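You operate a simulated robot arm through the tools that you are given. There is no shell and no other tool.

The job below is to be done with a simulated two-armed robot. You get a single attempt, and the scene is never put back.

Task
Pick up the red disc case with one hand, pass it to the other hand and put it on the hook end of the daybed. Set down upright: red disc case.

Only the result counts: the job must be done as asked and must still hold three seconds after the hand-in. Knocking over, shifting, dropping, spilling or breaking anything else fails it.

Robot
Two 7-joint arms with three-finger grippers on one trunk, on a base that drives. Base frame: it is fixed to the floor where the robot stands at the start and does not move with it; the origin is under the middle of the robot, x ahead of it, y to its left, z up. Lengths are in cm, angles in degrees, forces in N, time in s.
The left shoulder is at the start at [7, 14.6, 66.2], the right one opposite. With the tool pointing down near the work surface each hand reaches from about 10 to 66 cm from the robot's upright axis, wherever it stands, measured 20 degrees to its own side. Places, roughly: hook end of the daybed [-330, 80, 50]. Payload 2.2 kg a hand.
The tool frame of a hand sits at the grasp point between the pads (the TCP): z along the fingers, y along the line on which they close. The tips reach 2.8 cm beyond it. The gripper opens to 10.2 cm. The gripper's body begins 7.1 cm behind the TCP.
Orientation is that of the tool frame in the base frame, as a unit quaternion [x, y, z, w]. With the fingers straight down and closing along the base's y, the tool's x points along the base's -x, its y along +y and its z along -z.

Tools
- The arms move only by the tool arm_command. It takes "left_commands", "right_commands" or both (then of equal length, played together; a hand with none holds still); each is a list that holds one entry, the list of rows, each a list of 6 numbers: the shift along the tool's x, y, z in cm, then the turn, a rotation vector about the tool's x, y, z in degrees. In form: [[[dx, dy, dz, wx, wy, wz], ...]]. A call has 1 to 20 rows; each row shifts and turns the commanded pose from where the row before left it, along the tool's axes as they then stand. "left_grip" and "right_grip" are, for a hand that has rows, the finger opening in cm, from 0 to 10.2, set as the call begins (left out, the last holds). A row lasts 0.2 s, in which the tool goes at most 5 cm and 8.6 degrees; a call with a longer step from one row to the next is refused whole, and so is a gripper value outside its range. Where a pose cannot be reached the arm comes as near as it can. A force on the tool above 40 N (or 10 N above the force at the start of the call, whichever is more), or a blocked arm, ends the call early, and 0.2 s more pass. The fingers move at their own pace and stop on an object; they squeeze with about 23 N. The grip force told is the motor's: it shows also when the fingers shut on nothing. Time passes only in rows, and 0.2 s behind the last, so rows that do not move let the fingers close. The reply holds the time, the measured pose of the TCP, the force on the tool along the base axes, the opening and the grip force, in the units named above and with some noise, with the torque about the TCP (base axes, N m) and any sound that the robot's microphone picked up.
- Cameras (640 x 400 px; columns grow to the right, rows downward): "scene" is now at [12.48, 1.19, 87.88]; the picture's right is [0.21, -0.98, 0.00], its down [-0.73, -0.16, -0.67] and it looks along [0.65, 0.14, -0.74] (base axes); focal length 270 px, centre (320, 200). "left" rides on the left gripper at [7.2, 3.8, -8.6] in its tool frame; the picture's right is [-0.47, 0.89, 0.00], its down [-0.60, -0.32, -0.73] and it looks along [-0.65, -0.34, 0.68] (tool axes); focal length 256 px, centre (320, 200). "right" rides on the right gripper at [6.9, 4.4, -8.6] in its tool frame; the picture's right is [-0.53, 0.85, 0.00], its down [-0.58, -0.36, -0.73] and it looks along [-0.62, -0.39, 0.68] (tool axes); focal length 256 px, centre (320, 200). There is no depth. A picture from a camera that has moved, and an enlarged one, comes with that camera's place and axes in the base frame and with its lens. The place of the scene camera against the robot may be out by one fixed shift of up to 1.2 cm in any direction.
- grab_frame(camera): a new picture of that camera. No time passes.
- lift_body(by): slides the trunk up (or, below 0, down) by that many cm; the arms and the scene camera ride with it, the base frame stays. It gives what a move gives, with no picture.
- steer(legs): drives the robot by 1 to 6 legs, each [ahead, left, turn to the left] in cm, cm and degrees, along the robot's own axes; the way and the turn of a leg run together, so that a leg with both is an arc; at most 150 cm and 180 degrees a leg. The arms and the cameras ride along, it lands a little off, and it stops where it bumps. It gives what a move gives.
- head_to(pan, tilt): turns the head with the scene camera to pan (to the left, within 86 degrees either way) and tilt (down, from -29 to 69), counted from straight ahead of the robot. It gives what a move gives.
- inspect(camera, box): a new picture of the part [left, top, right, bottom] of that camera's present view, enlarged. No time passes.
- finish_job(): hands the job in; it is judged then, once.

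Places have to be worked out from the pictures, the camera data and where the tool is seen. Open the grippers and draw the arms clear of the work before you hand the job in, unless the task says otherwise.

The tools are called after "Request:" as a command line: name --argument value ..., lists and objects as JSON in quotes. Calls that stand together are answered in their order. arm_command: Moves the arms, as the interface text tells. Its arguments: {"type":"object","properties":{"left_commands":{"type":"array"},"left_grip":{"type":"number"},"right_commands":{"type":"array"},"right_grip":{"type":"number"}},"required":[]} The other tools are called the same way: lift_body (by) slides the trunk up or down; steer (legs) drives the base; head_to (pan, tilt) turns the head that bears the scene camera; grab_frame (camera) takes a picture; inspect (camera, box) takes an enlarged picture of a part of a camera's view; finish_job () hands the job in.

At the start:

```text
t: 0.0
left_eef_pos: [50.47, 25.77, 51.65]
left_ee_rot: [-0.001, 1.0, 0.001, 0.0]
left_force: [0.8, 0.0, 0.1]
left_wrist_torque: [0.0, -0.02, -0.01]
left_gripper_width: 10.22
left_grasp_force: 0.0
right_eef_pos: [45.63, -13.95, 52.79]
right_ee_rot: [0.0, 1.0, 0.0, 0.001]
right_force: [-0.2, -0.2, -0.5]
right_wrist_torque: [0.0, 0.0, -0.02]
right_gripper_width: 10.2
right_grasp_force: 0.0
trunk travel left (down, up): [-20.0, 74.0]
robot x, y, heading: [0.1, 0.17, 0.2]
head pan, tilt: [12.3, 48.0]
```

scene: 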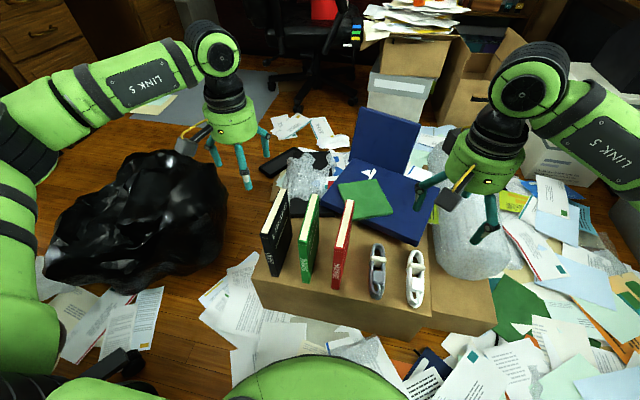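
right: 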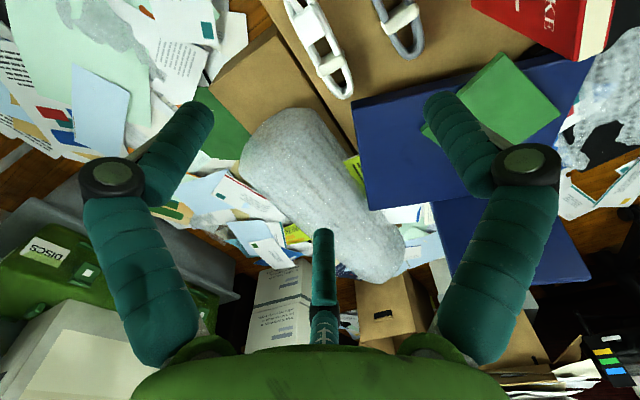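
left: 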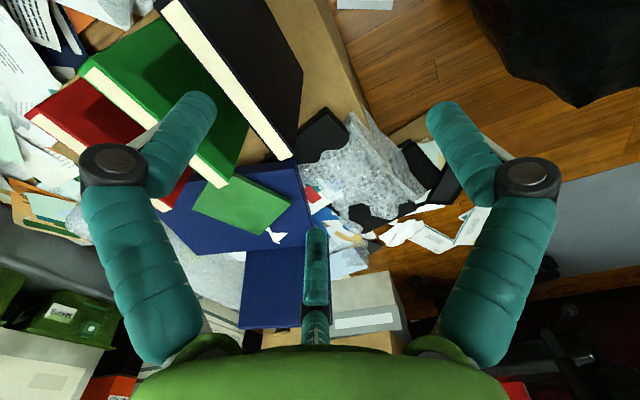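

I see three upright cases (black, green, red) and two chain-like items on a cardboard box in front of the robot. I'll enlarge the area to work out the geometry.

Request:
inspect --camera "scene" --box '[230, 170, 450, 350]'

Request:
inspect --camera "left" --box '[0, 0, 320, 220]'

Request:
inspect --camera "right" --box '[320, 0, 640, 200]'

```text
2.22 times, centred on (340, 260) of scene
camera zoom: at [12.48, 1.19, 87.88], right [0.21, -0.98, 0.0], down [-0.73, -0.16, -0.67], along [0.65, 0.14, -0.74], focal length 599 px, centre (276, 67)
```

zoom: 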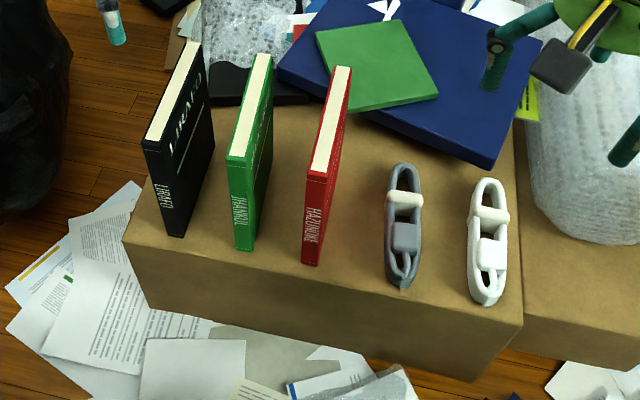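

```text
1.82 times, centred on (160, 110) of left
camera zoom: at [43.29, 29.49, 60.04], right [0.46, 0.89, 0.0], down [0.6, -0.32, 0.73], along [0.65, -0.34, -0.68], focal length 465 px, centre (611, 364)
```

zoom: 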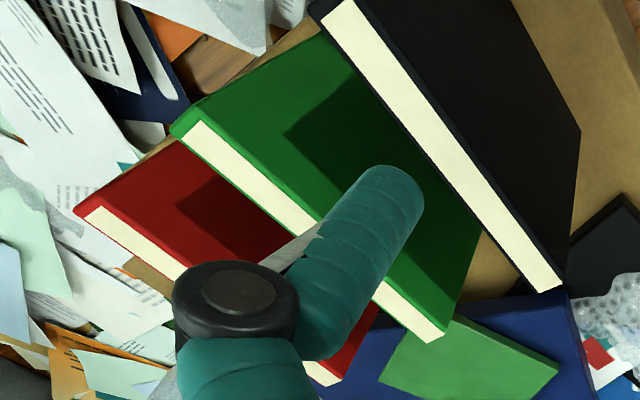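

```text
2.00 times, centred on (480, 100) of right
camera zoom: at [38.69, -9.54, 61.48], right [0.53, 0.85, 0.0], down [0.58, -0.36, 0.73], along [0.62, -0.39, -0.68], focal length 512 px, centre (0, 400)
```

zoom: 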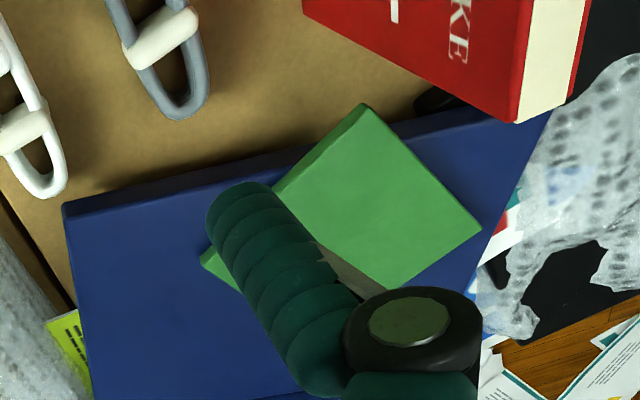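

The red case stands upright with its spine toward me. By triangulation its top is near z≈41, it spans x≈42–54.5 at y≈3.2, and the box top is near z≈21.5. Before moving, I'll pan the head to see what surrounds the robot.

Request:
head_to --pan 86 --tilt 20

Request:
grab_frame --camera "scene"

Request:
head_to --pan -86 --tilt 20

Request:
grab_frame --camera "scene"

Request:
head_to --pan 0 --tilt 20

Request:
grab_frame --camera "scene"

```text
t: 1.5
left_eef_pos: [50.37, 25.63, 51.44]
left_ee_rot: [-0.001, 1.0, 0.0, 0.0]
left_force: [-0.4, 0.0, 0.1]
left_wrist_torque: [-0.02, 0.02, 0.02]
left_gripper_width: 10.21
left_grasp_force: 0.0
right_eef_pos: [45.63, -13.89, 52.92]
right_ee_rot: [0.001, 1.0, 0.0, 0.0]
right_force: [-0.9, -0.6, 0.7]
right_wrist_torque: [0.02, -0.01, -0.02]
right_gripper_width: 10.21
right_grasp_force: 0.2
trunk travel left (down, up): [-20.0, 74.0]
robot x, y, heading: [0.07, -0.13, 0.1]
head pan, tilt: [85.9, 20.0]
```

```text
taken
camera scene: at [5.45, 8.8, 92.17], right [1.0, -0.07, 0.0], down [-0.02, -0.34, -0.94], along [0.07, 0.94, -0.34], focal length 270 px, centre (320, 200)
```

scene: 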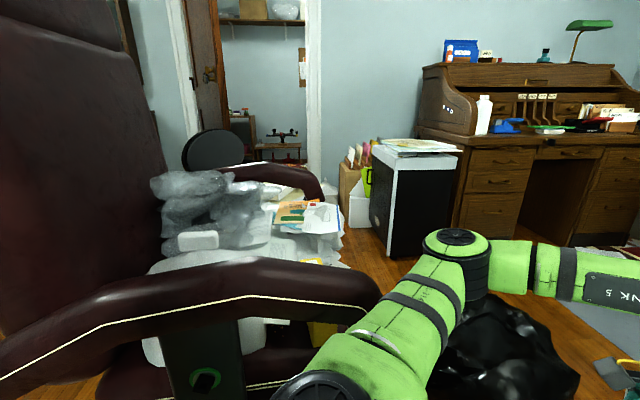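

```text
t: 4.1
left_eef_pos: [50.33, 25.66, 51.44]
left_ee_rot: [-0.001, 1.0, 0.0, 0.0]
left_force: [0.1, -0.7, -0.3]
left_wrist_torque: [0.02, 0.0, 0.03]
left_gripper_width: 10.2
left_grasp_force: 0.1
right_eef_pos: [45.64, -14.0, 52.95]
right_ee_rot: [0.0, 1.0, -0.001, 0.0]
right_force: [0.7, 0.7, 0.3]
right_wrist_torque: [0.01, 0.0, 0.01]
right_gripper_width: 10.2
right_grasp_force: 0.1
trunk travel left (down, up): [-20.0, 74.0]
robot x, y, heading: [-0.28, -0.09, 0.0]
head pan, tilt: [-85.9, 20.0]
```

```text
taken
camera scene: at [5.44, -9.78, 92.17], right [-1.0, -0.07, 0.0], down [-0.02, 0.34, -0.94], along [0.07, -0.94, -0.34], focal length 270 px, centre (320, 200)
```

scene: 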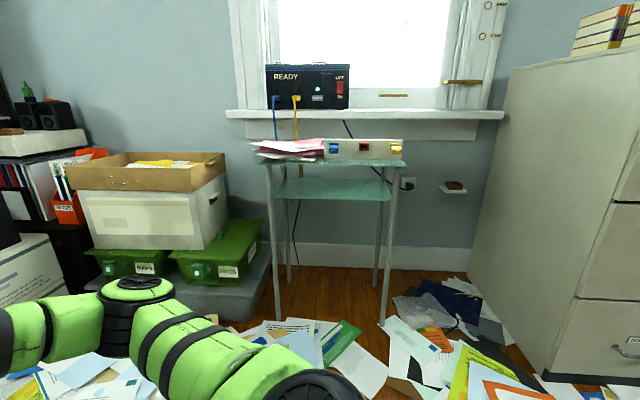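

```text
t: 5.7
left_eef_pos: [50.4, 25.63, 51.46]
left_ee_rot: [0.0, 1.0, 0.0, 0.0]
left_force: [0.3, 0.4, -0.6]
left_wrist_torque: [-0.01, 0.02, 0.03]
left_gripper_width: 10.19
left_grasp_force: 0.0
right_eef_pos: [45.58, -13.9, 52.97]
right_ee_rot: [0.0, 1.0, 0.0, 0.0]
right_force: [0.0, -0.3, -0.1]
right_wrist_torque: [0.0, 0.01, -0.03]
right_gripper_width: 10.21
right_grasp_force: 0.1
trunk travel left (down, up): [-20.0, 74.0]
robot x, y, heading: [0.12, -0.22, -0.1]
head pan, tilt: [0.0, 20.0]
```

```text
taken
camera scene: at [14.09, -0.5, 92.17], right [0.0, -1.0, 0.0], down [-0.34, 0.0, -0.94], along [0.94, 0.0, -0.34], focal length 270 px, centre (320, 200)
```

scene: 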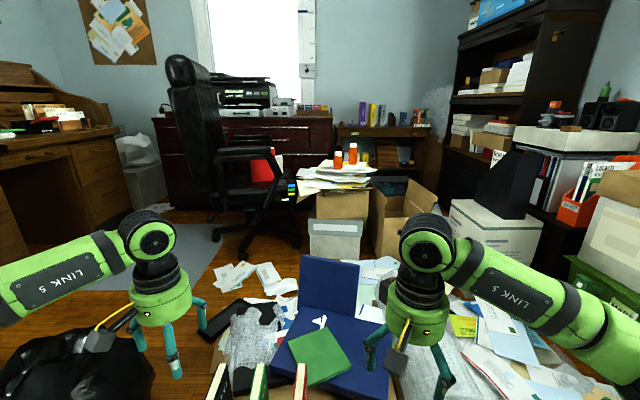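

The room is cluttered and the daybed is behind me. I'll aim the head back at the cases and move the right hand sideways at its present height, well above the case tops, until it is over the red case and can see it from its own camera.

Request:
head_to --pan 5 --tilt 48

Request:
arm_command --right_commands '[[[1, 2.7, 0, 0, 0, 0], [0.8, 2.8, -0.5, 0, 0, 0], [0.8, 2.8, -0.5, 0, 0, 0], [0.5, 2.8, -0.5, 0, 0, 0], [0.5, 2.8, -0.5, 0, 0, 0], [0.4, 2.8, 0, 0, 0, 0], [0, 0, 0, 0, 0, 0]]]' --right_grip 6

Request:
grab_frame --camera "right"

Request:
grab_frame --camera "scene"

```text
t: 6.6
left_eef_pos: [50.41, 25.7, 51.54]
left_ee_rot: [-0.001, 1.0, 0.0, -0.001]
left_force: [0.5, 0.4, 0.4]
left_wrist_torque: [0.0, 0.01, -0.02]
left_gripper_width: 10.2
left_grasp_force: 0.1
right_eef_pos: [45.67, -13.95, 52.89]
right_ee_rot: [0.001, 1.0, 0.0, 0.001]
right_force: [0.6, -0.4, -0.5]
right_wrist_torque: [0.04, -0.02, 0.0]
right_gripper_width: 10.22
right_grasp_force: 0.1
trunk travel left (down, up): [-20.0, 74.0]
robot x, y, heading: [-0.02, 0.11, 0.0]
head pan, tilt: [5.0, 48.0]
```

```text
t: 8.2
left_eef_pos: [50.43, 25.68, 51.5]
left_ee_rot: [-0.001, 1.0, 0.0, 0.0]
left_force: [0.4, -0.6, 0.5]
left_wrist_torque: [0.05, -0.02, 0.01]
left_gripper_width: 10.2
left_grasp_force: 0.0
right_eef_pos: [41.46, 2.66, 55.08]
right_ee_rot: [0.001, 1.0, 0.0, 0.0]
right_force: [-0.1, -0.2, -0.3]
right_wrist_torque: [0.0, -0.01, 0.0]
right_gripper_width: 6.01
right_grasp_force: 0.0
trunk travel left (down, up): [-20.0, 74.0]
robot x, y, heading: [-0.11, 0.28, 0.2]
head pan, tilt: [5.0, 48.0]
```

```text
taken
camera right: at [34.65, 7.08, 63.7], right [0.54, 0.84, 0.0], down [0.58, -0.36, 0.73], along [0.62, -0.39, -0.68], focal length 256 px, centre (320, 200)
```

right: 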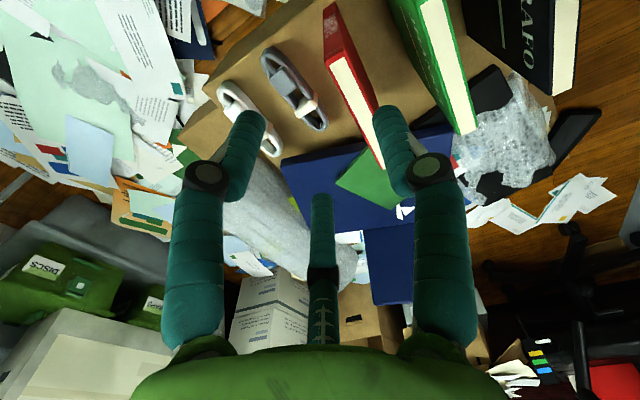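

```text
taken
camera scene: at [12.63, 0.2, 87.88], right [0.09, -1.0, 0.0], down [-0.74, -0.06, -0.67], along [0.67, 0.06, -0.74], focal length 270 px, centre (320, 200)
```

scene: 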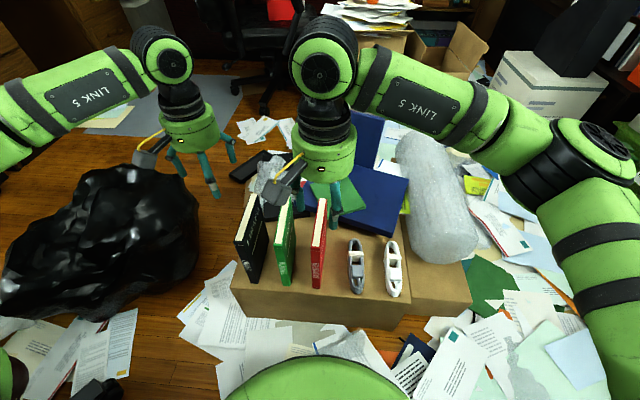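

The right hand is above and slightly in front of the red case. I'll enlarge its view to fix the case's edges.

Request:
inspect --camera "right" --box '[240, 0, 480, 180]'

Request:
inspect --camera "scene" --box '[220, 180, 420, 310]'

```text
2.22 times, centred on (360, 90) of right
camera zoom: at [34.65, 7.08, 63.7], right [0.54, 0.84, 0.0], down [0.58, -0.36, 0.73], along [0.62, -0.39, -0.68], focal length 569 px, centre (231, 444)
```

zoom: 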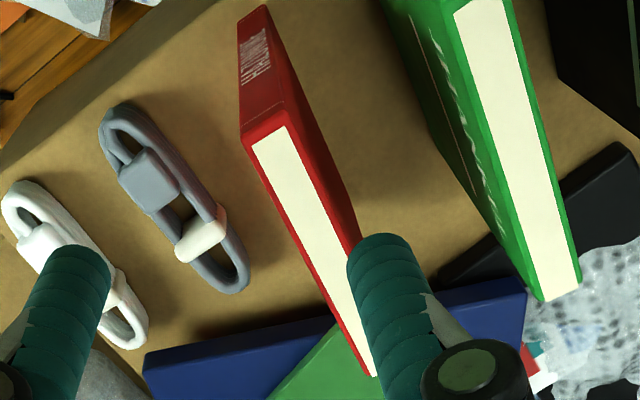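

```text
3.08 times, centred on (320, 245) of scene
camera zoom: at [12.63, 0.2, 87.88], right [0.09, -1.0, 0.0], down [-0.74, -0.06, -0.67], along [0.67, 0.06, -0.74], focal length 830 px, centre (320, 62)
```

zoom: 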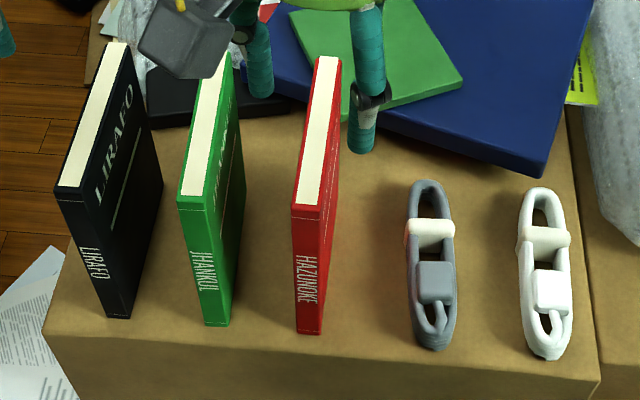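

From the right-hand view: red case top z≈41.3, bottom ≈22.4, x≈41.9–55, y≈3.1–4.9, with the green case's face at y≈10.4. I'll tilt the right hand 30° so its fingers point forward and down, still well above the cases, to leave room for the other hand later.

Request:
arm_command --right_commands '[[[0, 0.33, 0, 0, -7.5, 0], [0, 0.33, 0, 0, -7.5, 0], [0, 0.33, 0, 0, -7.5, 0], [0, 0.33, 0, 0, -7.5, 0], [0, 0, 0, 0, 0, 0]]]' --right_grip 5

Request:
grab_frame --camera "right"

Request:
grab_frame --camera "scene"

```text
t: 9.4
left_eef_pos: [50.36, 25.69, 51.48]
left_ee_rot: [-0.001, 1.0, 0.0, 0.0]
left_force: [0.4, 0.0, 0.8]
left_wrist_torque: [0.03, -0.04, 0.03]
left_gripper_width: 10.21
left_grasp_force: 0.0
right_eef_pos: [41.58, 4.12, 54.99]
right_ee_rot: [0.0, 0.965, 0.0, 0.26]
right_force: [-0.3, 0.9, -0.3]
right_wrist_torque: [0.05, -0.02, 0.03]
right_gripper_width: 4.99
right_grasp_force: 0.0
trunk travel left (down, up): [-20.0, 74.0]
robot x, y, heading: [0.23, 0.13, 0.1]
head pan, tilt: [5.0, 48.0]
```

```text
taken
camera right: at [31.26, 8.56, 58.85], right [0.46, 0.85, 0.27], down [0.13, -0.36, 0.92], along [0.88, -0.39, -0.28], focal length 256 px, centre (320, 200)
```

right: 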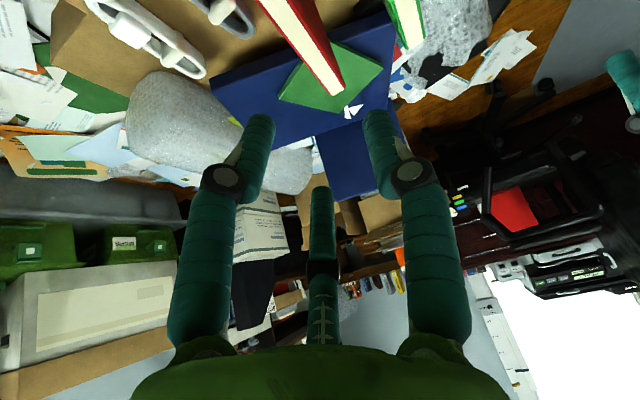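

```text
taken
camera scene: at [12.63, 0.2, 87.88], right [0.09, -1.0, 0.0], down [-0.74, -0.06, -0.67], along [0.67, 0.06, -0.74], focal length 270 px, centre (320, 200)
```

scene: 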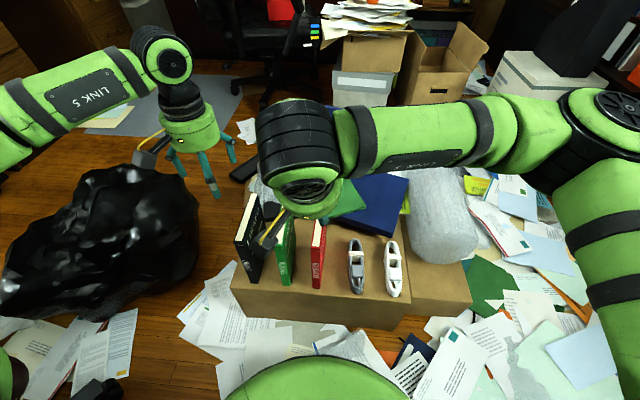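

The hand is tilted as wanted at [41.6, 4.1, 55]. I'll lower it to a pre-grasp point about 8 cm back along the fingers from the grasp, and check that the case runs between the fingers.

Request:
arm_command --right_commands '[[[1.1, 0, 2.1, 0, 0, 0], [1.1, 0, 2.1, 0, 0, 0], [1.1, -0.05, 2.1, 0, 0, 0], [1.1, -0.05, 2.1, 0, 0, 0], [0, 0, 0, 0, 0, 0]]]' --right_grip 5

Request:
grab_frame --camera "right"

Request:
inspect --camera "scene" --box '[220, 150, 420, 310]'

Request:
grab_frame --camera "left"

```text
t: 10.6
left_eef_pos: [50.37, 25.79, 51.45]
left_ee_rot: [-0.001, 1.0, 0.0, 0.0]
left_force: [0.5, 0.0, -1.4]
left_wrist_torque: [0.0, 0.0, -0.02]
left_gripper_width: 10.21
left_grasp_force: 0.0
right_eef_pos: [41.94, 3.99, 45.58]
right_ee_rot: [0.0, 0.966, 0.0, 0.259]
right_force: [0.5, -0.6, -0.5]
right_wrist_torque: [0.01, -0.01, 0.02]
right_gripper_width: 5.0
right_grasp_force: 0.1
trunk travel left (down, up): [-20.0, 74.0]
robot x, y, heading: [-0.24, 0.15, 0.1]
head pan, tilt: [5.0, 48.0]
```

```text
taken
camera right: at [31.6, 8.27, 49.53], right [0.46, 0.85, 0.27], down [0.13, -0.36, 0.92], along [0.88, -0.39, -0.28], focal length 256 px, centre (320, 200)
```

right: 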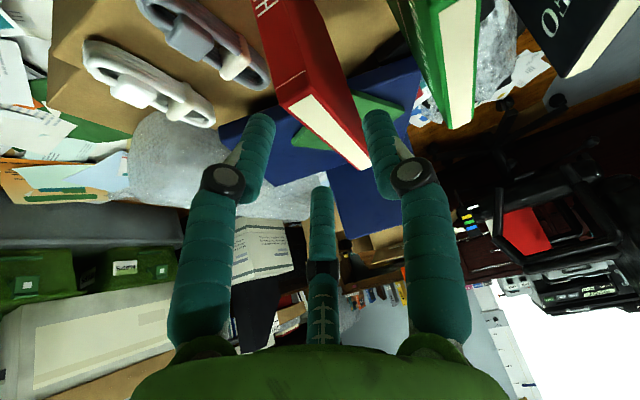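

```text
2.50 times, centred on (320, 230) of scene
camera zoom: at [12.63, 0.2, 87.88], right [0.09, -1.0, 0.0], down [-0.74, -0.06, -0.67], along [0.67, 0.06, -0.74], focal length 674 px, centre (320, 125)
```

zoom: 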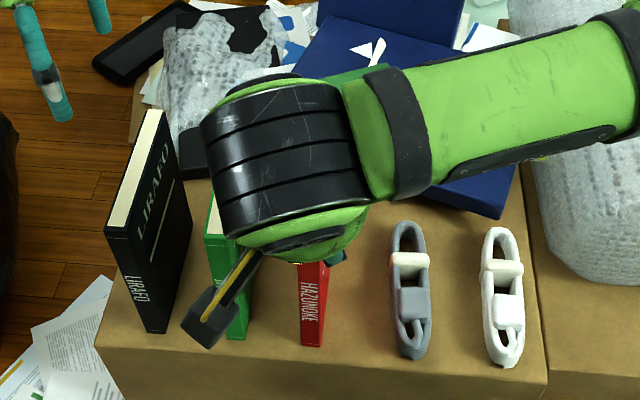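

```text
taken
camera left: at [43.29, 29.49, 60.04], right [0.46, 0.89, 0.0], down [0.6, -0.32, 0.73], along [0.65, -0.34, -0.68], focal length 256 px, centre (320, 200)
```

left: 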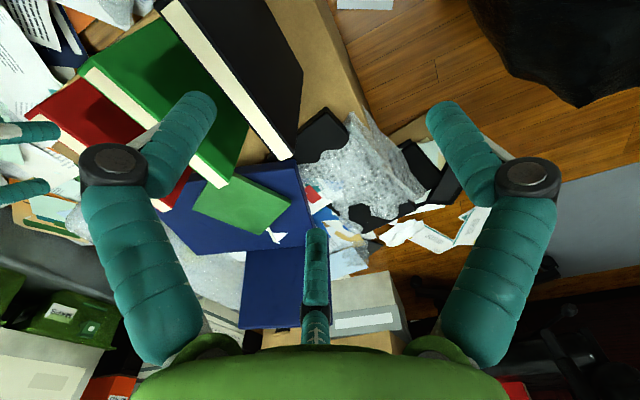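

The red case's top edge runs between the fingers (its −y face ≈3.2, top ≈41). I'll advance 8 cm straight along the finger direction, then check before closing.

Request:
arm_command --right_commands '[[[0, 0, 2, 0, 0, 0], [0, 0, 2, 0, 0, 0], [0, 0, 2, 0, 0, 0], [0, 0, 1, 0, 0, 0], [0, 0, 1, 0, 0, 0], [0, 0, 0, 0, 0, 0]]]' --right_grip 5

Request:
grab_frame --camera "right"

Request:
inspect --camera "left" --box '[0, 50, 240, 250]'

```text
t: 12.0
left_eef_pos: [50.39, 25.75, 51.39]
left_ee_rot: [-0.001, 1.0, 0.0, 0.0]
left_force: [-0.7, -0.2, 0.0]
left_wrist_torque: [0.02, -0.01, -0.03]
left_gripper_width: 10.21
left_grasp_force: 0.1
right_eef_pos: [46.13, 4.01, 38.34]
right_ee_rot: [-0.001, 0.966, 0.0, 0.259]
right_force: [0.7, -0.1, 0.5]
right_wrist_torque: [0.02, 0.0, 0.01]
right_gripper_width: 5.02
right_grasp_force: 0.1
trunk travel left (down, up): [-20.0, 74.0]
robot x, y, heading: [0.13, 0.17, -0.2]
head pan, tilt: [5.0, 48.0]
```

```text
taken
camera right: at [35.75, 8.37, 42.39], right [0.46, 0.85, 0.27], down [0.13, -0.36, 0.92], along [0.88, -0.39, -0.28], focal length 256 px, centre (320, 200)
```

right: 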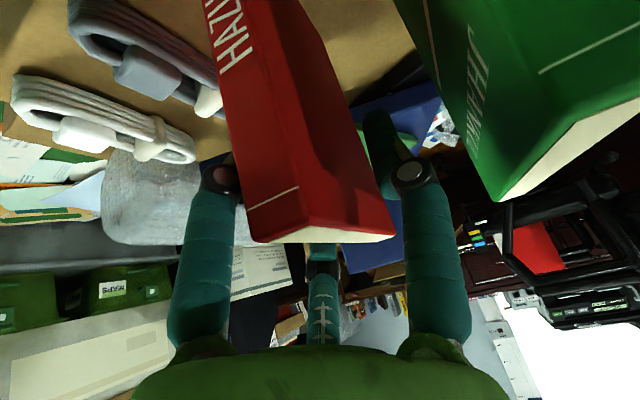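

```text
2.00 times, centred on (120, 150) of left
camera zoom: at [43.29, 29.49, 60.04], right [0.46, 0.89, 0.0], down [0.6, -0.32, 0.73], along [0.65, -0.34, -0.68], focal length 512 px, centre (720, 300)
```

zoom: 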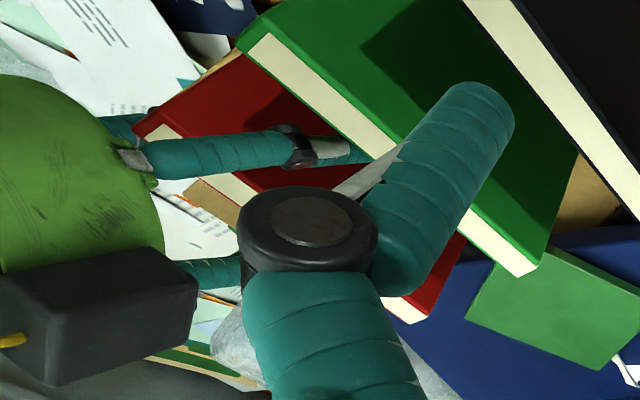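

The fingers straddle the case without contact. I'll close the right gripper on it.

Request:
arm_command --right_commands '[[[0, 0, 0, 0, 0, 0], [0, 0, 0, 0, 0, 0], [0, 0, 0, 0, 0, 0], [0, 0, 0, 0, 0, 0]]]' --right_grip 0

Request:
grab_frame --camera "right"

Request:
grab_frame --camera "scene"

```text
t: 13.0
left_eef_pos: [50.49, 25.68, 51.54]
left_ee_rot: [0.0, 1.0, 0.0, 0.001]
left_force: [-0.5, -0.2, 0.5]
left_wrist_torque: [0.0, 0.01, -0.03]
left_gripper_width: 10.21
left_grasp_force: 0.0
right_eef_pos: [46.05, 3.98, 38.43]
right_ee_rot: [0.001, 0.966, 0.0, 0.259]
right_force: [1.6, -0.7, 2.5]
right_wrist_torque: [-0.09, -0.13, -0.03]
right_gripper_width: 3.01
right_grasp_force: 23.0
trunk travel left (down, up): [-20.0, 74.0]
robot x, y, heading: [-0.04, 0.01, -0.2]
head pan, tilt: [5.0, 48.0]
```

```text
taken
camera right: at [35.76, 8.36, 42.44], right [0.46, 0.85, 0.27], down [0.13, -0.36, 0.92], along [0.88, -0.39, -0.28], focal length 256 px, centre (320, 200)
```

right: 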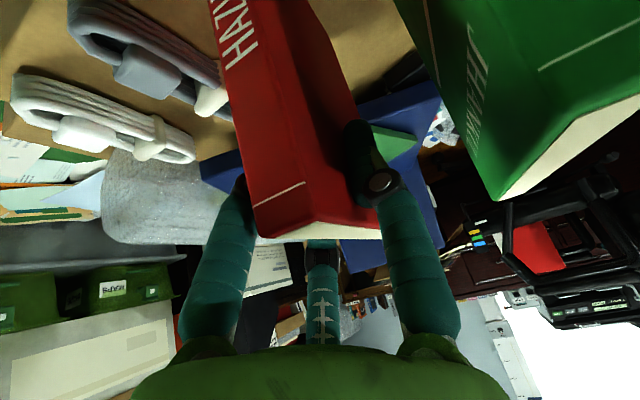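

```text
taken
camera scene: at [12.62, 0.19, 87.89], right [0.09, -1.0, 0.0], down [-0.74, -0.06, -0.67], along [0.67, 0.06, -0.74], focal length 270 px, centre (320, 200)
```

scene: 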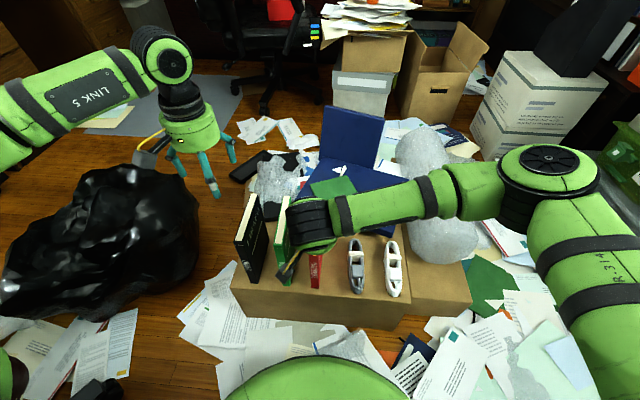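

The grip holds at 23 N with 3.0 cm opening. I'll lift straight up by about 3 cm first and check the case is held without swinging.

Request:
arm_command --right_commands '[[[-0.25, 0, -0.43, 0, 0, 0], [-0.25, 0, -0.43, 0, 0, 0], [-0.5, 0, -0.87, 0, 0, 0], [-0.5, 0, -0.87, 0, 0, 0], [0, 0, 0, 0, 0, 0]]]' --right_grip 0

Request:
grab_frame --camera "right"

Request:
inspect --camera "scene" --box '[220, 150, 420, 310]'

Request:
inspect --camera "left" --box '[0, 50, 240, 250]'

```text
t: 14.2
left_eef_pos: [50.41, 25.61, 51.41]
left_ee_rot: [-0.001, 1.0, 0.0, 0.0]
left_force: [0.9, -0.3, -0.2]
left_wrist_torque: [0.01, 0.01, 0.02]
left_gripper_width: 10.19
left_grasp_force: 0.1
right_eef_pos: [46.07, 3.87, 41.52]
right_ee_rot: [0.0, 0.966, 0.001, 0.259]
right_force: [-0.2, -0.2, -1.5]
right_wrist_torque: [-0.01, 0.02, 0.02]
right_gripper_width: 3.0
right_grasp_force: 22.9
trunk travel left (down, up): [-20.0, 74.0]
robot x, y, heading: [0.03, -0.33, 0.1]
head pan, tilt: [5.0, 48.0]
```

```text
taken
camera right: at [35.71, 8.21, 45.55], right [0.46, 0.85, 0.27], down [0.13, -0.36, 0.92], along [0.88, -0.39, -0.28], focal length 256 px, centre (320, 200)
```

right: 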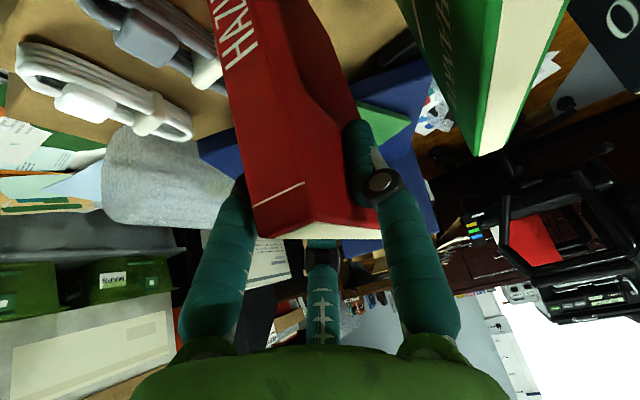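

```text
2.50 times, centred on (320, 230) of scene
camera zoom: at [12.64, 0.2, 87.88], right [0.09, -1.0, 0.0], down [-0.74, -0.06, -0.67], along [0.67, 0.06, -0.74], focal length 674 px, centre (320, 125)
```

zoom: 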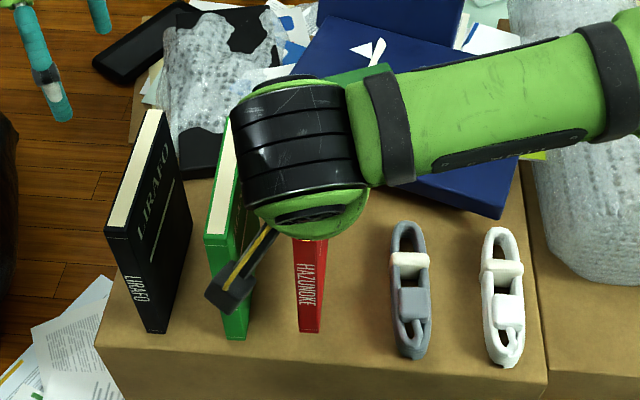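

```text
2.00 times, centred on (120, 150) of left
camera zoom: at [43.3, 29.49, 60.03], right [0.46, 0.89, 0.0], down [0.6, -0.32, 0.73], along [0.65, -0.34, -0.68], focal length 512 px, centre (720, 300)
```

zoom: 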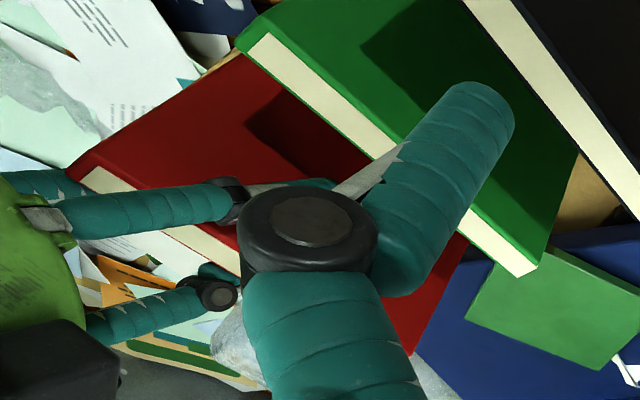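

The case came up with the hand unchanged, weighing about 1.5–2 N. I'll raise the trunk so the case and both hands clear the neighbours, then look at the floor around my base.

Request:
lift_body --by 22

Request:
head_to --pan 0 --tilt 69

Request:
grab_frame --camera "scene"

Request:
head_to --pan 86 --tilt 60

Request:
grab_frame --camera "scene"

Request:
head_to --pan -86 --tilt 60

Request:
grab_frame --camera "scene"

```text
t: 16.5
left_eef_pos: [50.33, 25.67, 73.31]
left_ee_rot: [-0.001, 1.0, 0.0, 0.001]
left_force: [-0.2, 0.2, -0.1]
left_wrist_torque: [-0.01, 0.0, 0.0]
left_gripper_width: 10.2
left_grasp_force: 0.1
right_eef_pos: [46.01, 3.89, 63.41]
right_ee_rot: [0.0, 0.966, 0.0, 0.258]
right_force: [0.5, 0.1, -1.5]
right_wrist_torque: [-0.02, 0.04, -0.01]
right_gripper_width: 3.01
right_grasp_force: 23.1
trunk travel left (down, up): [-42.0, 52.0]
robot x, y, heading: [0.26, -0.19, 0.1]
head pan, tilt: [5.0, 48.0]
```

```text
t: 17.4
left_eef_pos: [50.4, 25.72, 73.49]
left_ee_rot: [-0.001, 1.0, 0.001, -0.001]
left_force: [0.0, -0.7, -0.2]
left_wrist_torque: [-0.01, -0.01, -0.02]
left_gripper_width: 10.18
left_grasp_force: 0.0
right_eef_pos: [46.07, 3.85, 63.39]
right_ee_rot: [0.0, 0.966, 0.0, 0.259]
right_force: [0.1, 0.4, -0.1]
right_wrist_torque: [0.03, 0.03, 0.0]
right_gripper_width: 2.98
right_grasp_force: 23.1
trunk travel left (down, up): [-42.0, 52.0]
robot x, y, heading: [0.1, -0.01, -0.0]
head pan, tilt: [0.0, 68.8]
```

```text
taken
camera scene: at [10.39, -0.49, 107.42], right [0.0, -1.0, 0.0], down [-0.93, 0.0, -0.36], along [0.36, 0.0, -0.93], focal length 270 px, centre (320, 200)
```

scene: 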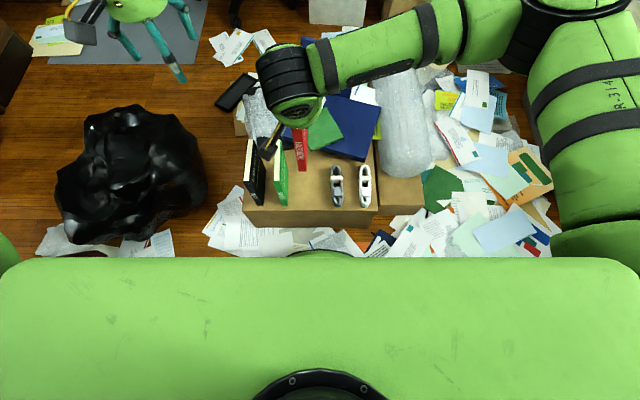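

```text
t: 19.0
left_eef_pos: [50.41, 25.67, 73.42]
left_ee_rot: [-0.001, 1.0, 0.0, 0.0]
left_force: [0.6, 0.6, 0.3]
left_wrist_torque: [0.02, -0.03, -0.01]
left_gripper_width: 10.2
left_grasp_force: 0.2
right_eef_pos: [45.93, 3.9, 63.47]
right_ee_rot: [0.0, 0.966, 0.0, 0.259]
right_force: [-1.3, -0.3, -1.4]
right_wrist_torque: [0.0, 0.01, 0.01]
right_gripper_width: 2.97
right_grasp_force: 23.5
trunk travel left (down, up): [-42.0, 52.0]
robot x, y, heading: [-0.28, 0.09, 0.1]
head pan, tilt: [85.9, 60.0]
```

```text
taken
camera scene: at [5.27, 6.16, 108.35], right [1.0, -0.07, 0.0], down [-0.06, -0.86, -0.5], along [0.04, 0.5, -0.87], focal length 270 px, centre (320, 200)
```

scene: 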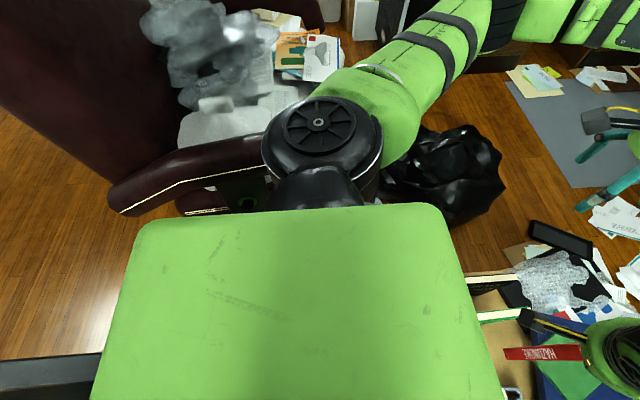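

```text
t: 21.6
left_eef_pos: [50.3, 25.73, 73.49]
left_ee_rot: [0.0, 1.0, 0.0, 0.0]
left_force: [0.4, 0.3, -0.6]
left_wrist_torque: [0.01, 0.04, -0.03]
left_gripper_width: 10.21
left_grasp_force: 0.1
right_eef_pos: [46.01, 3.79, 63.57]
right_ee_rot: [-0.001, 0.966, 0.0, 0.259]
right_force: [-1.1, -0.4, -0.7]
right_wrist_torque: [0.0, 0.0, 0.0]
right_gripper_width: 2.97
right_grasp_force: 22.8
trunk travel left (down, up): [-42.0, 52.0]
robot x, y, heading: [0.28, 0.01, 0.0]
head pan, tilt: [-85.9, 60.0]
```

```text
taken
camera scene: at [5.27, -7.14, 108.35], right [-1.0, -0.07, 0.0], down [-0.06, 0.86, -0.5], along [0.04, -0.5, -0.87], focal length 270 px, centre (320, 200)
```

scene: 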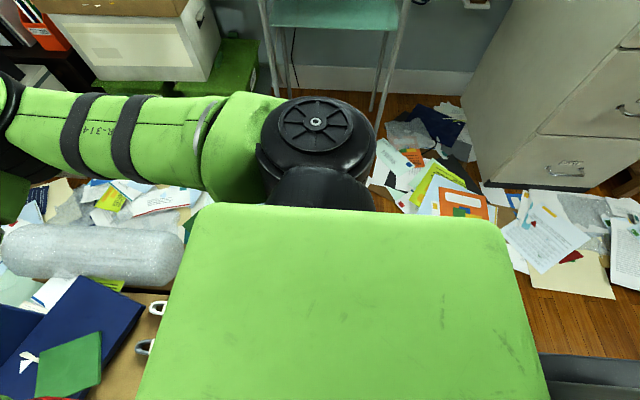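

The case clears its neighbours (bottom ≈47 cm). The floor behind looks clear out to x≈−95 on both sides of my back, so I'll back straight off by 25 cm.

Request:
steer --legs '[[-25, 0, 0]]'

Request:
head_to --pan 0 --tilt 40

Request:
grab_frame --camera "scene"

Request:
grab_frame --camera "right"

```text
t: 23.4
left_eef_pos: [25.47, 25.62, 73.46]
left_ee_rot: [0.0, 1.0, 0.0, 0.0]
left_force: [-0.2, 0.3, 0.3]
left_wrist_torque: [0.02, -0.01, 0.0]
left_gripper_width: 10.22
left_grasp_force: 0.0
right_eef_pos: [21.01, 3.66, 63.51]
right_ee_rot: [0.001, 0.966, 0.0, 0.259]
right_force: [0.0, -0.2, -0.3]
right_wrist_torque: [-0.03, 0.04, -0.01]
right_gripper_width: 2.99
right_grasp_force: 22.9
trunk travel left (down, up): [-42.0, 52.0]
robot x, y, heading: [-25.0, -0.3, 0.0]
head pan, tilt: [-85.9, 60.0]
```

```text
t: 25.0
left_eef_pos: [25.63, 25.58, 73.51]
left_ee_rot: [0.001, 1.0, 0.0, 0.0]
left_force: [0.7, 0.2, 0.2]
left_wrist_torque: [-0.01, 0.0, 0.02]
left_gripper_width: 10.22
left_grasp_force: 0.1
right_eef_pos: [21.02, 3.79, 63.64]
right_ee_rot: [0.002, 0.966, -0.001, 0.259]
right_force: [-0.9, -0.9, -0.4]
right_wrist_torque: [0.0, 0.01, 0.0]
right_gripper_width: 2.98
right_grasp_force: 22.9
trunk travel left (down, up): [-42.0, 52.0]
robot x, y, heading: [-25.01, -0.35, -0.4]
head pan, tilt: [0.0, 40.0]
```

```text
taken
camera scene: at [-11.69, -0.5, 111.03], right [0.0, -1.0, 0.0], down [-0.64, 0.0, -0.77], along [0.77, 0.0, -0.64], focal length 270 px, centre (320, 200)
```

scene: 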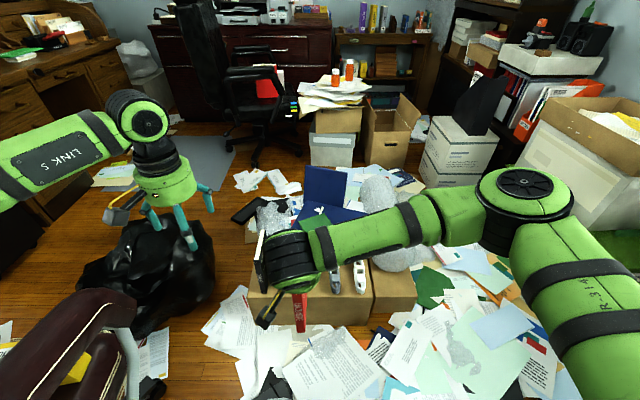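

```text
taken
camera right: at [10.76, 8.13, 67.52], right [0.47, 0.84, 0.27], down [0.13, -0.36, 0.92], along [0.87, -0.39, -0.28], focal length 256 px, centre (320, 200)
```

right: 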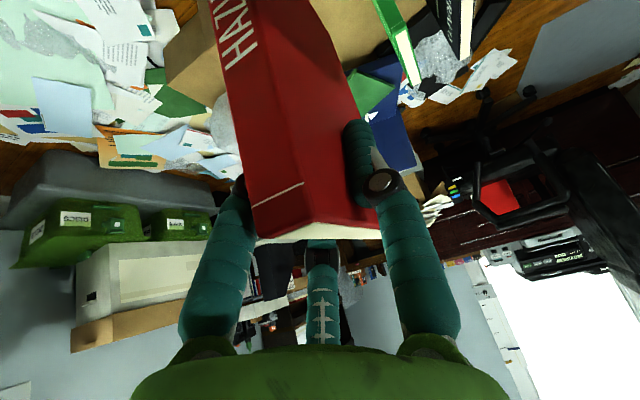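

The case is steady in the right hand. Now I'll turn the right hand 90° to the left about the vertical, so the case's broad side faces me with its free far end toward my left hand.

Request:
arm_command --right_commands '[[[0, 0, 0, -4.09, 0, -7.085], [0, 0, 0, -4.09, 0, -7.085], [0, 0, 0, -4.09, 0, -7.085], [0, 0, 0, -4.09, 0, -7.085], [0, 0, 0, -4.09, 0, -7.085], [0, 0, 0, -4.09, 0, -7.085], [0, 0, 0, -4.09, 0, -7.085], [0, 0, 0, -4.09, 0, -7.085], [0, 0, 0, -4.09, 0, -7.085], [0, 0, 0, -4.09, 0, -7.085], [0, 0, 0, -4.09, 0, -7.085], [0, 0, 0, 0, 0, 0]]]' --right_grip 0

Request:
grab_frame --camera "scene"

Request:
grab_frame --camera "right"

```text
t: 27.6
left_eef_pos: [25.57, 25.53, 73.49]
left_ee_rot: [0.001, 1.0, 0.0, 0.0]
left_force: [0.3, -0.5, 0.3]
left_wrist_torque: [-0.01, -0.01, 0.0]
left_gripper_width: 10.19
left_grasp_force: 0.1
right_eef_pos: [21.01, 3.61, 63.59]
right_ee_rot: [-0.577, 0.774, 0.155, 0.208]
right_force: [0.0, 0.9, -0.2]
right_wrist_torque: [-0.03, -0.04, 0.0]
right_gripper_width: 2.48
right_grasp_force: 23.2
right hand out of reach, approached as far as the arm can: row 10, 11
trunk travel left (down, up): [-42.0, 52.0]
robot x, y, heading: [-25.54, -0.45, -0.3]
head pan, tilt: [0.0, 40.0]
```

```text
taken
camera scene: at [-11.69, -0.49, 111.03], right [0.0, -1.0, 0.0], down [-0.64, 0.0, -0.77], along [0.77, 0.0, -0.64], focal length 270 px, centre (320, 200)
```

scene: 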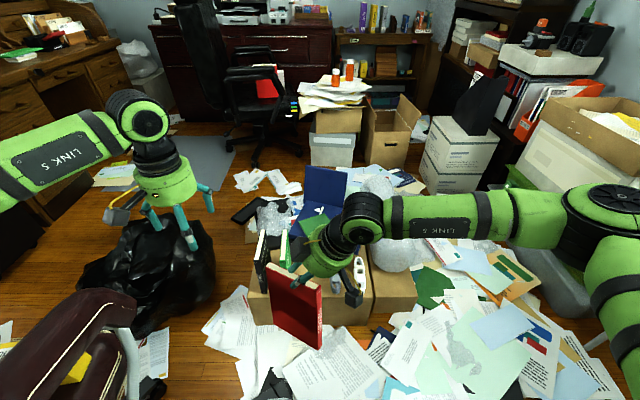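

```text
taken
camera right: at [13.86, -4.91, 67.56], right [-0.68, 0.69, 0.27], down [0.39, 0.02, 0.92], along [0.63, 0.73, -0.28], focal length 256 px, centre (320, 200)
```

right: 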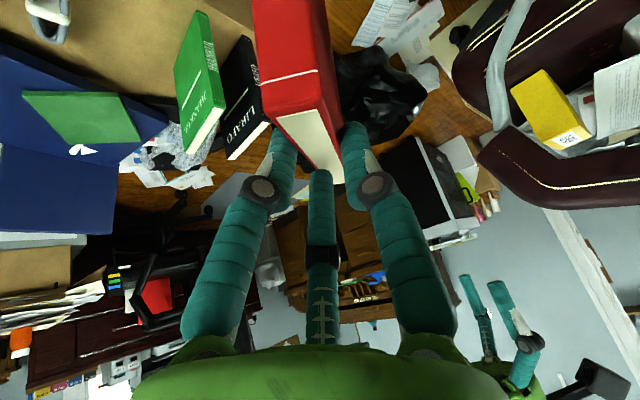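

The right hand reached about 73° of yaw, and the grip opening went from 3.0 to 2.5 cm, so the case shifted in the fingers. I'll look closer before going on.

Request:
inspect --camera "scene" --box '[230, 200, 400, 360]'

Request:
inspect --camera "right" --box '[160, 0, 480, 240]'

Request:
grab_frame --camera "left"

```text
2.50 times, centred on (315, 280) of scene
camera zoom: at [-11.69, -0.49, 111.03], right [0.0, -1.0, 0.0], down [-0.64, 0.0, -0.77], along [0.77, 0.0, -0.64], focal length 674 px, centre (332, 0)
```

zoom: 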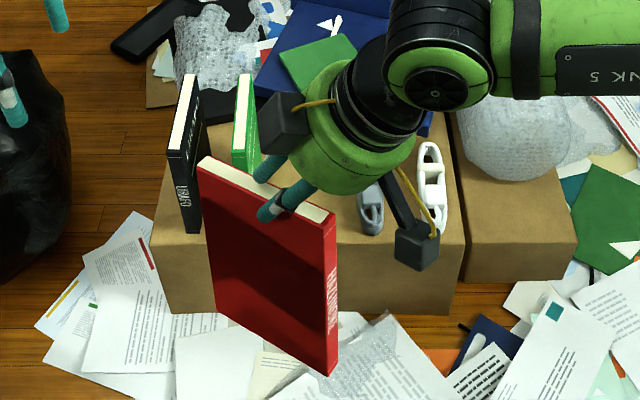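

```text
1.67 times, centred on (320, 120) of right
camera zoom: at [13.86, -4.91, 67.56], right [-0.68, 0.69, 0.27], down [0.39, 0.02, 0.92], along [0.63, 0.73, -0.28], focal length 427 px, centre (320, 333)
```

zoom: 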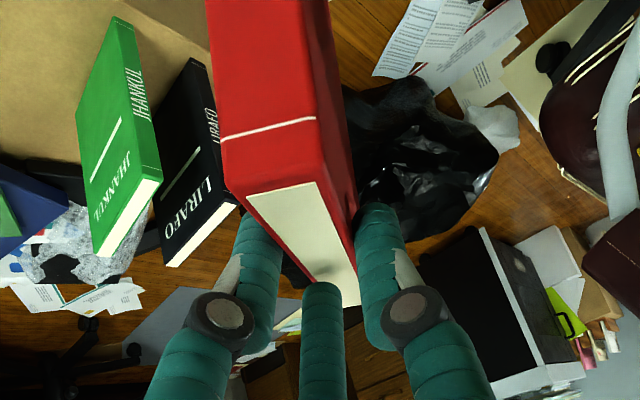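

```text
taken
camera left: at [18.42, 29.38, 82.03], right [0.47, 0.88, 0.0], down [0.6, -0.32, 0.73], along [0.65, -0.34, -0.68], focal length 256 px, centre (320, 200)
```

left: 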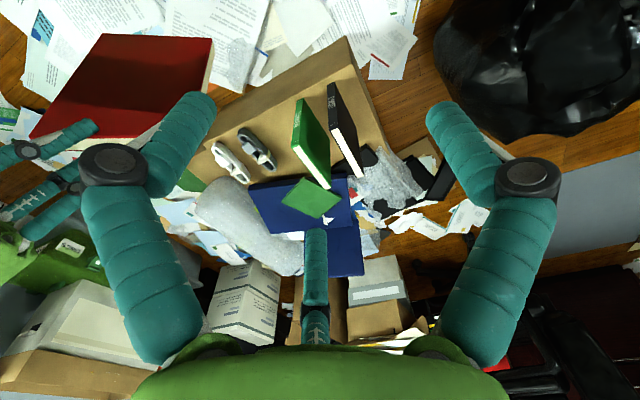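

The case shifted within the three-jawed fingers, so I need its real pose. I'll enlarge the left-hand view to triangulate its corners against the head camera.

Request:
inspect --camera "left" --box '[0, 0, 256, 160]'

Request:
inspect --camera "scene" --box '[250, 240, 378, 320]'

Request:
inspect --camera "scene" --box '[250, 280, 378, 360]'

```text
2.50 times, centred on (128, 80) of left
camera zoom: at [18.42, 29.38, 82.03], right [0.47, 0.88, 0.0], down [0.6, -0.32, 0.73], along [0.65, -0.34, -0.68], focal length 640 px, centre (800, 500)
```

zoom: 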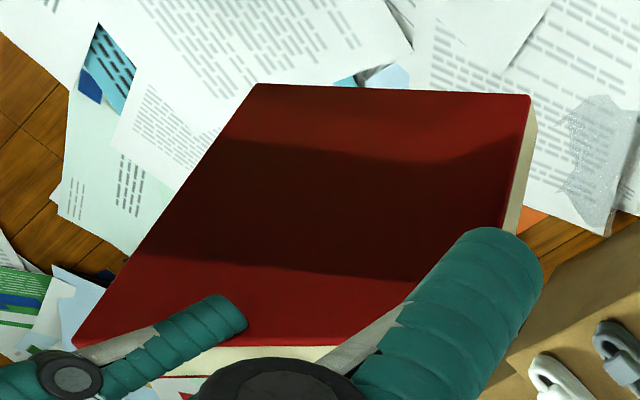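

```text
5.00 times, centred on (314, 280) of scene
camera zoom: at [-11.69, -0.49, 111.03], right [0.0, -1.0, 0.0], down [-0.64, 0.0, -0.77], along [0.77, 0.0, -0.64], focal length 1348 px, centre (350, -200)
```

zoom: 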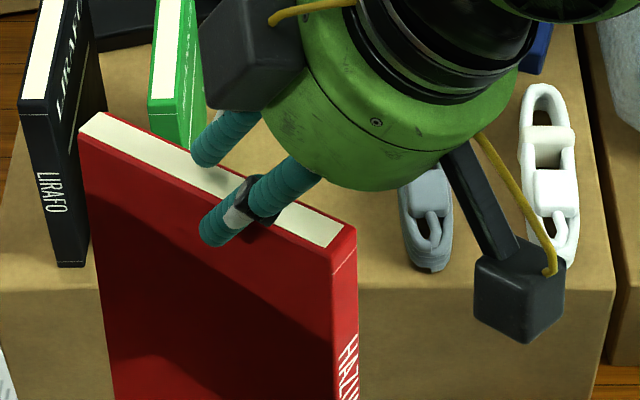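

```text
5.00 times, centred on (314, 320) of scene
camera zoom: at [-11.69, -0.49, 111.03], right [0.0, -1.0, 0.0], down [-0.64, 0.0, -0.77], along [0.77, 0.0, -0.64], focal length 1348 px, centre (350, -400)
```

zoom: 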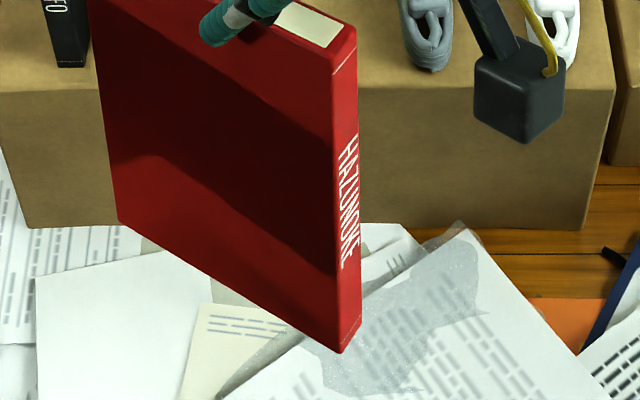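

The hand closes with three jaws, and the case is now pinched only ~1 cm by the tips, tilted about 12°. The right hand will stay still. I'll orient the left hand to match the case's plane, clear of it, for a deep grasp at its free upper corner.

Request:
arm_command --left_commands '[[[0, 0, 0, 1.129, 4.339, -6.328], [0, 0, 0, 1.129, 4.339, -6.328], [0, 0, 0, 1.129, 4.339, -6.328], [0, 0, 0, 1.129, 4.339, -6.328], [0, 0, 0, 1.129, 4.339, -6.328], [0, 0, 0, 1.129, 4.339, -6.328], [0, 0, 0, 1.129, 4.339, -6.328], [0, 0, 0, 1.129, 4.339, -6.328], [0, 0, 0, 1.129, 4.339, -6.328], [0, 0, 0, 0, 0, 0]]]' --left_grip 6.5

Request:
grab_frame --camera "left"

Request:
grab_frame --camera "scene"

Request:
grab_frame --camera "right"

```text
t: 29.8
left_eef_pos: [25.53, 25.55, 73.36]
left_ee_rot: [-0.467, 0.82, -0.084, -0.321]
left_force: [-0.3, 0.2, 0.2]
left_wrist_torque: [0.01, 0.02, 0.0]
left_gripper_width: 6.49
left_grasp_force: 0.1
right_eef_pos: [21.03, 3.64, 63.54]
right_ee_rot: [-0.576, 0.775, 0.154, 0.209]
right_force: [1.0, -0.2, -0.3]
right_wrist_torque: [-0.01, -0.02, 0.0]
right_gripper_width: 2.47
right_grasp_force: 22.6
trunk travel left (down, up): [-42.0, 52.0]
robot x, y, heading: [-24.86, 0.2, -0.3]
head pan, tilt: [0.0, 40.0]
```

```text
taken
camera left: at [23.81, 26.24, 85.19], right [-0.56, 0.82, -0.14], down [0.8, 0.57, 0.15], along [0.2, -0.02, -0.98], focal length 256 px, centre (320, 200)
```

left: 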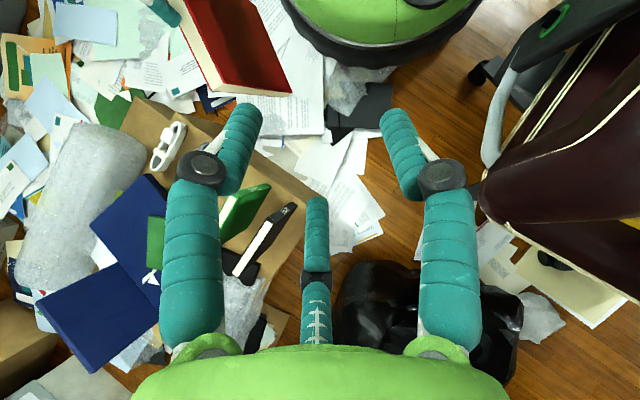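

```text
taken
camera scene: at [-11.7, -0.5, 111.03], right [0.0, -1.0, 0.0], down [-0.64, 0.0, -0.77], along [0.77, 0.0, -0.64], focal length 270 px, centre (320, 200)
```

scene: 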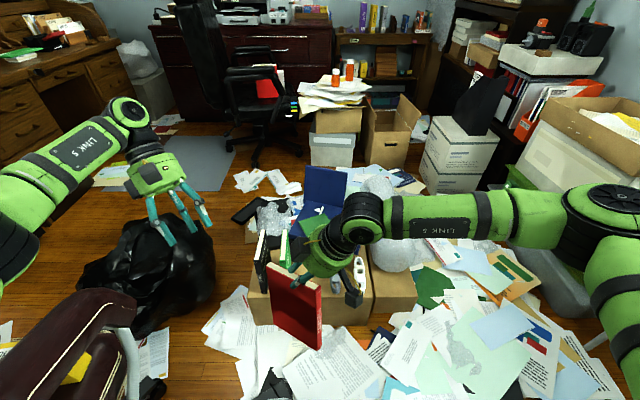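

```text
taken
camera right: at [13.85, -4.91, 67.56], right [-0.68, 0.69, 0.27], down [0.39, 0.02, 0.92], along [0.63, 0.73, -0.28], focal length 256 px, centre (320, 200)
```

right: 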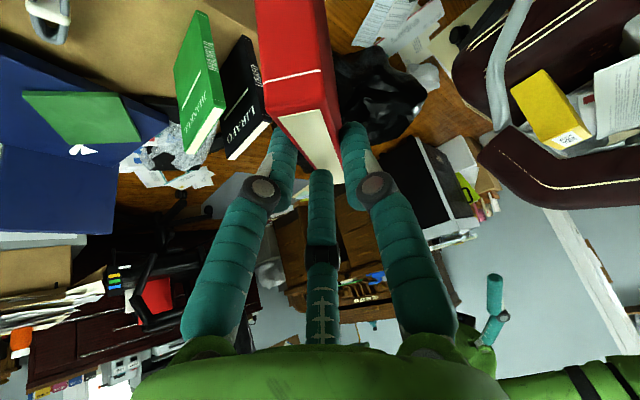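

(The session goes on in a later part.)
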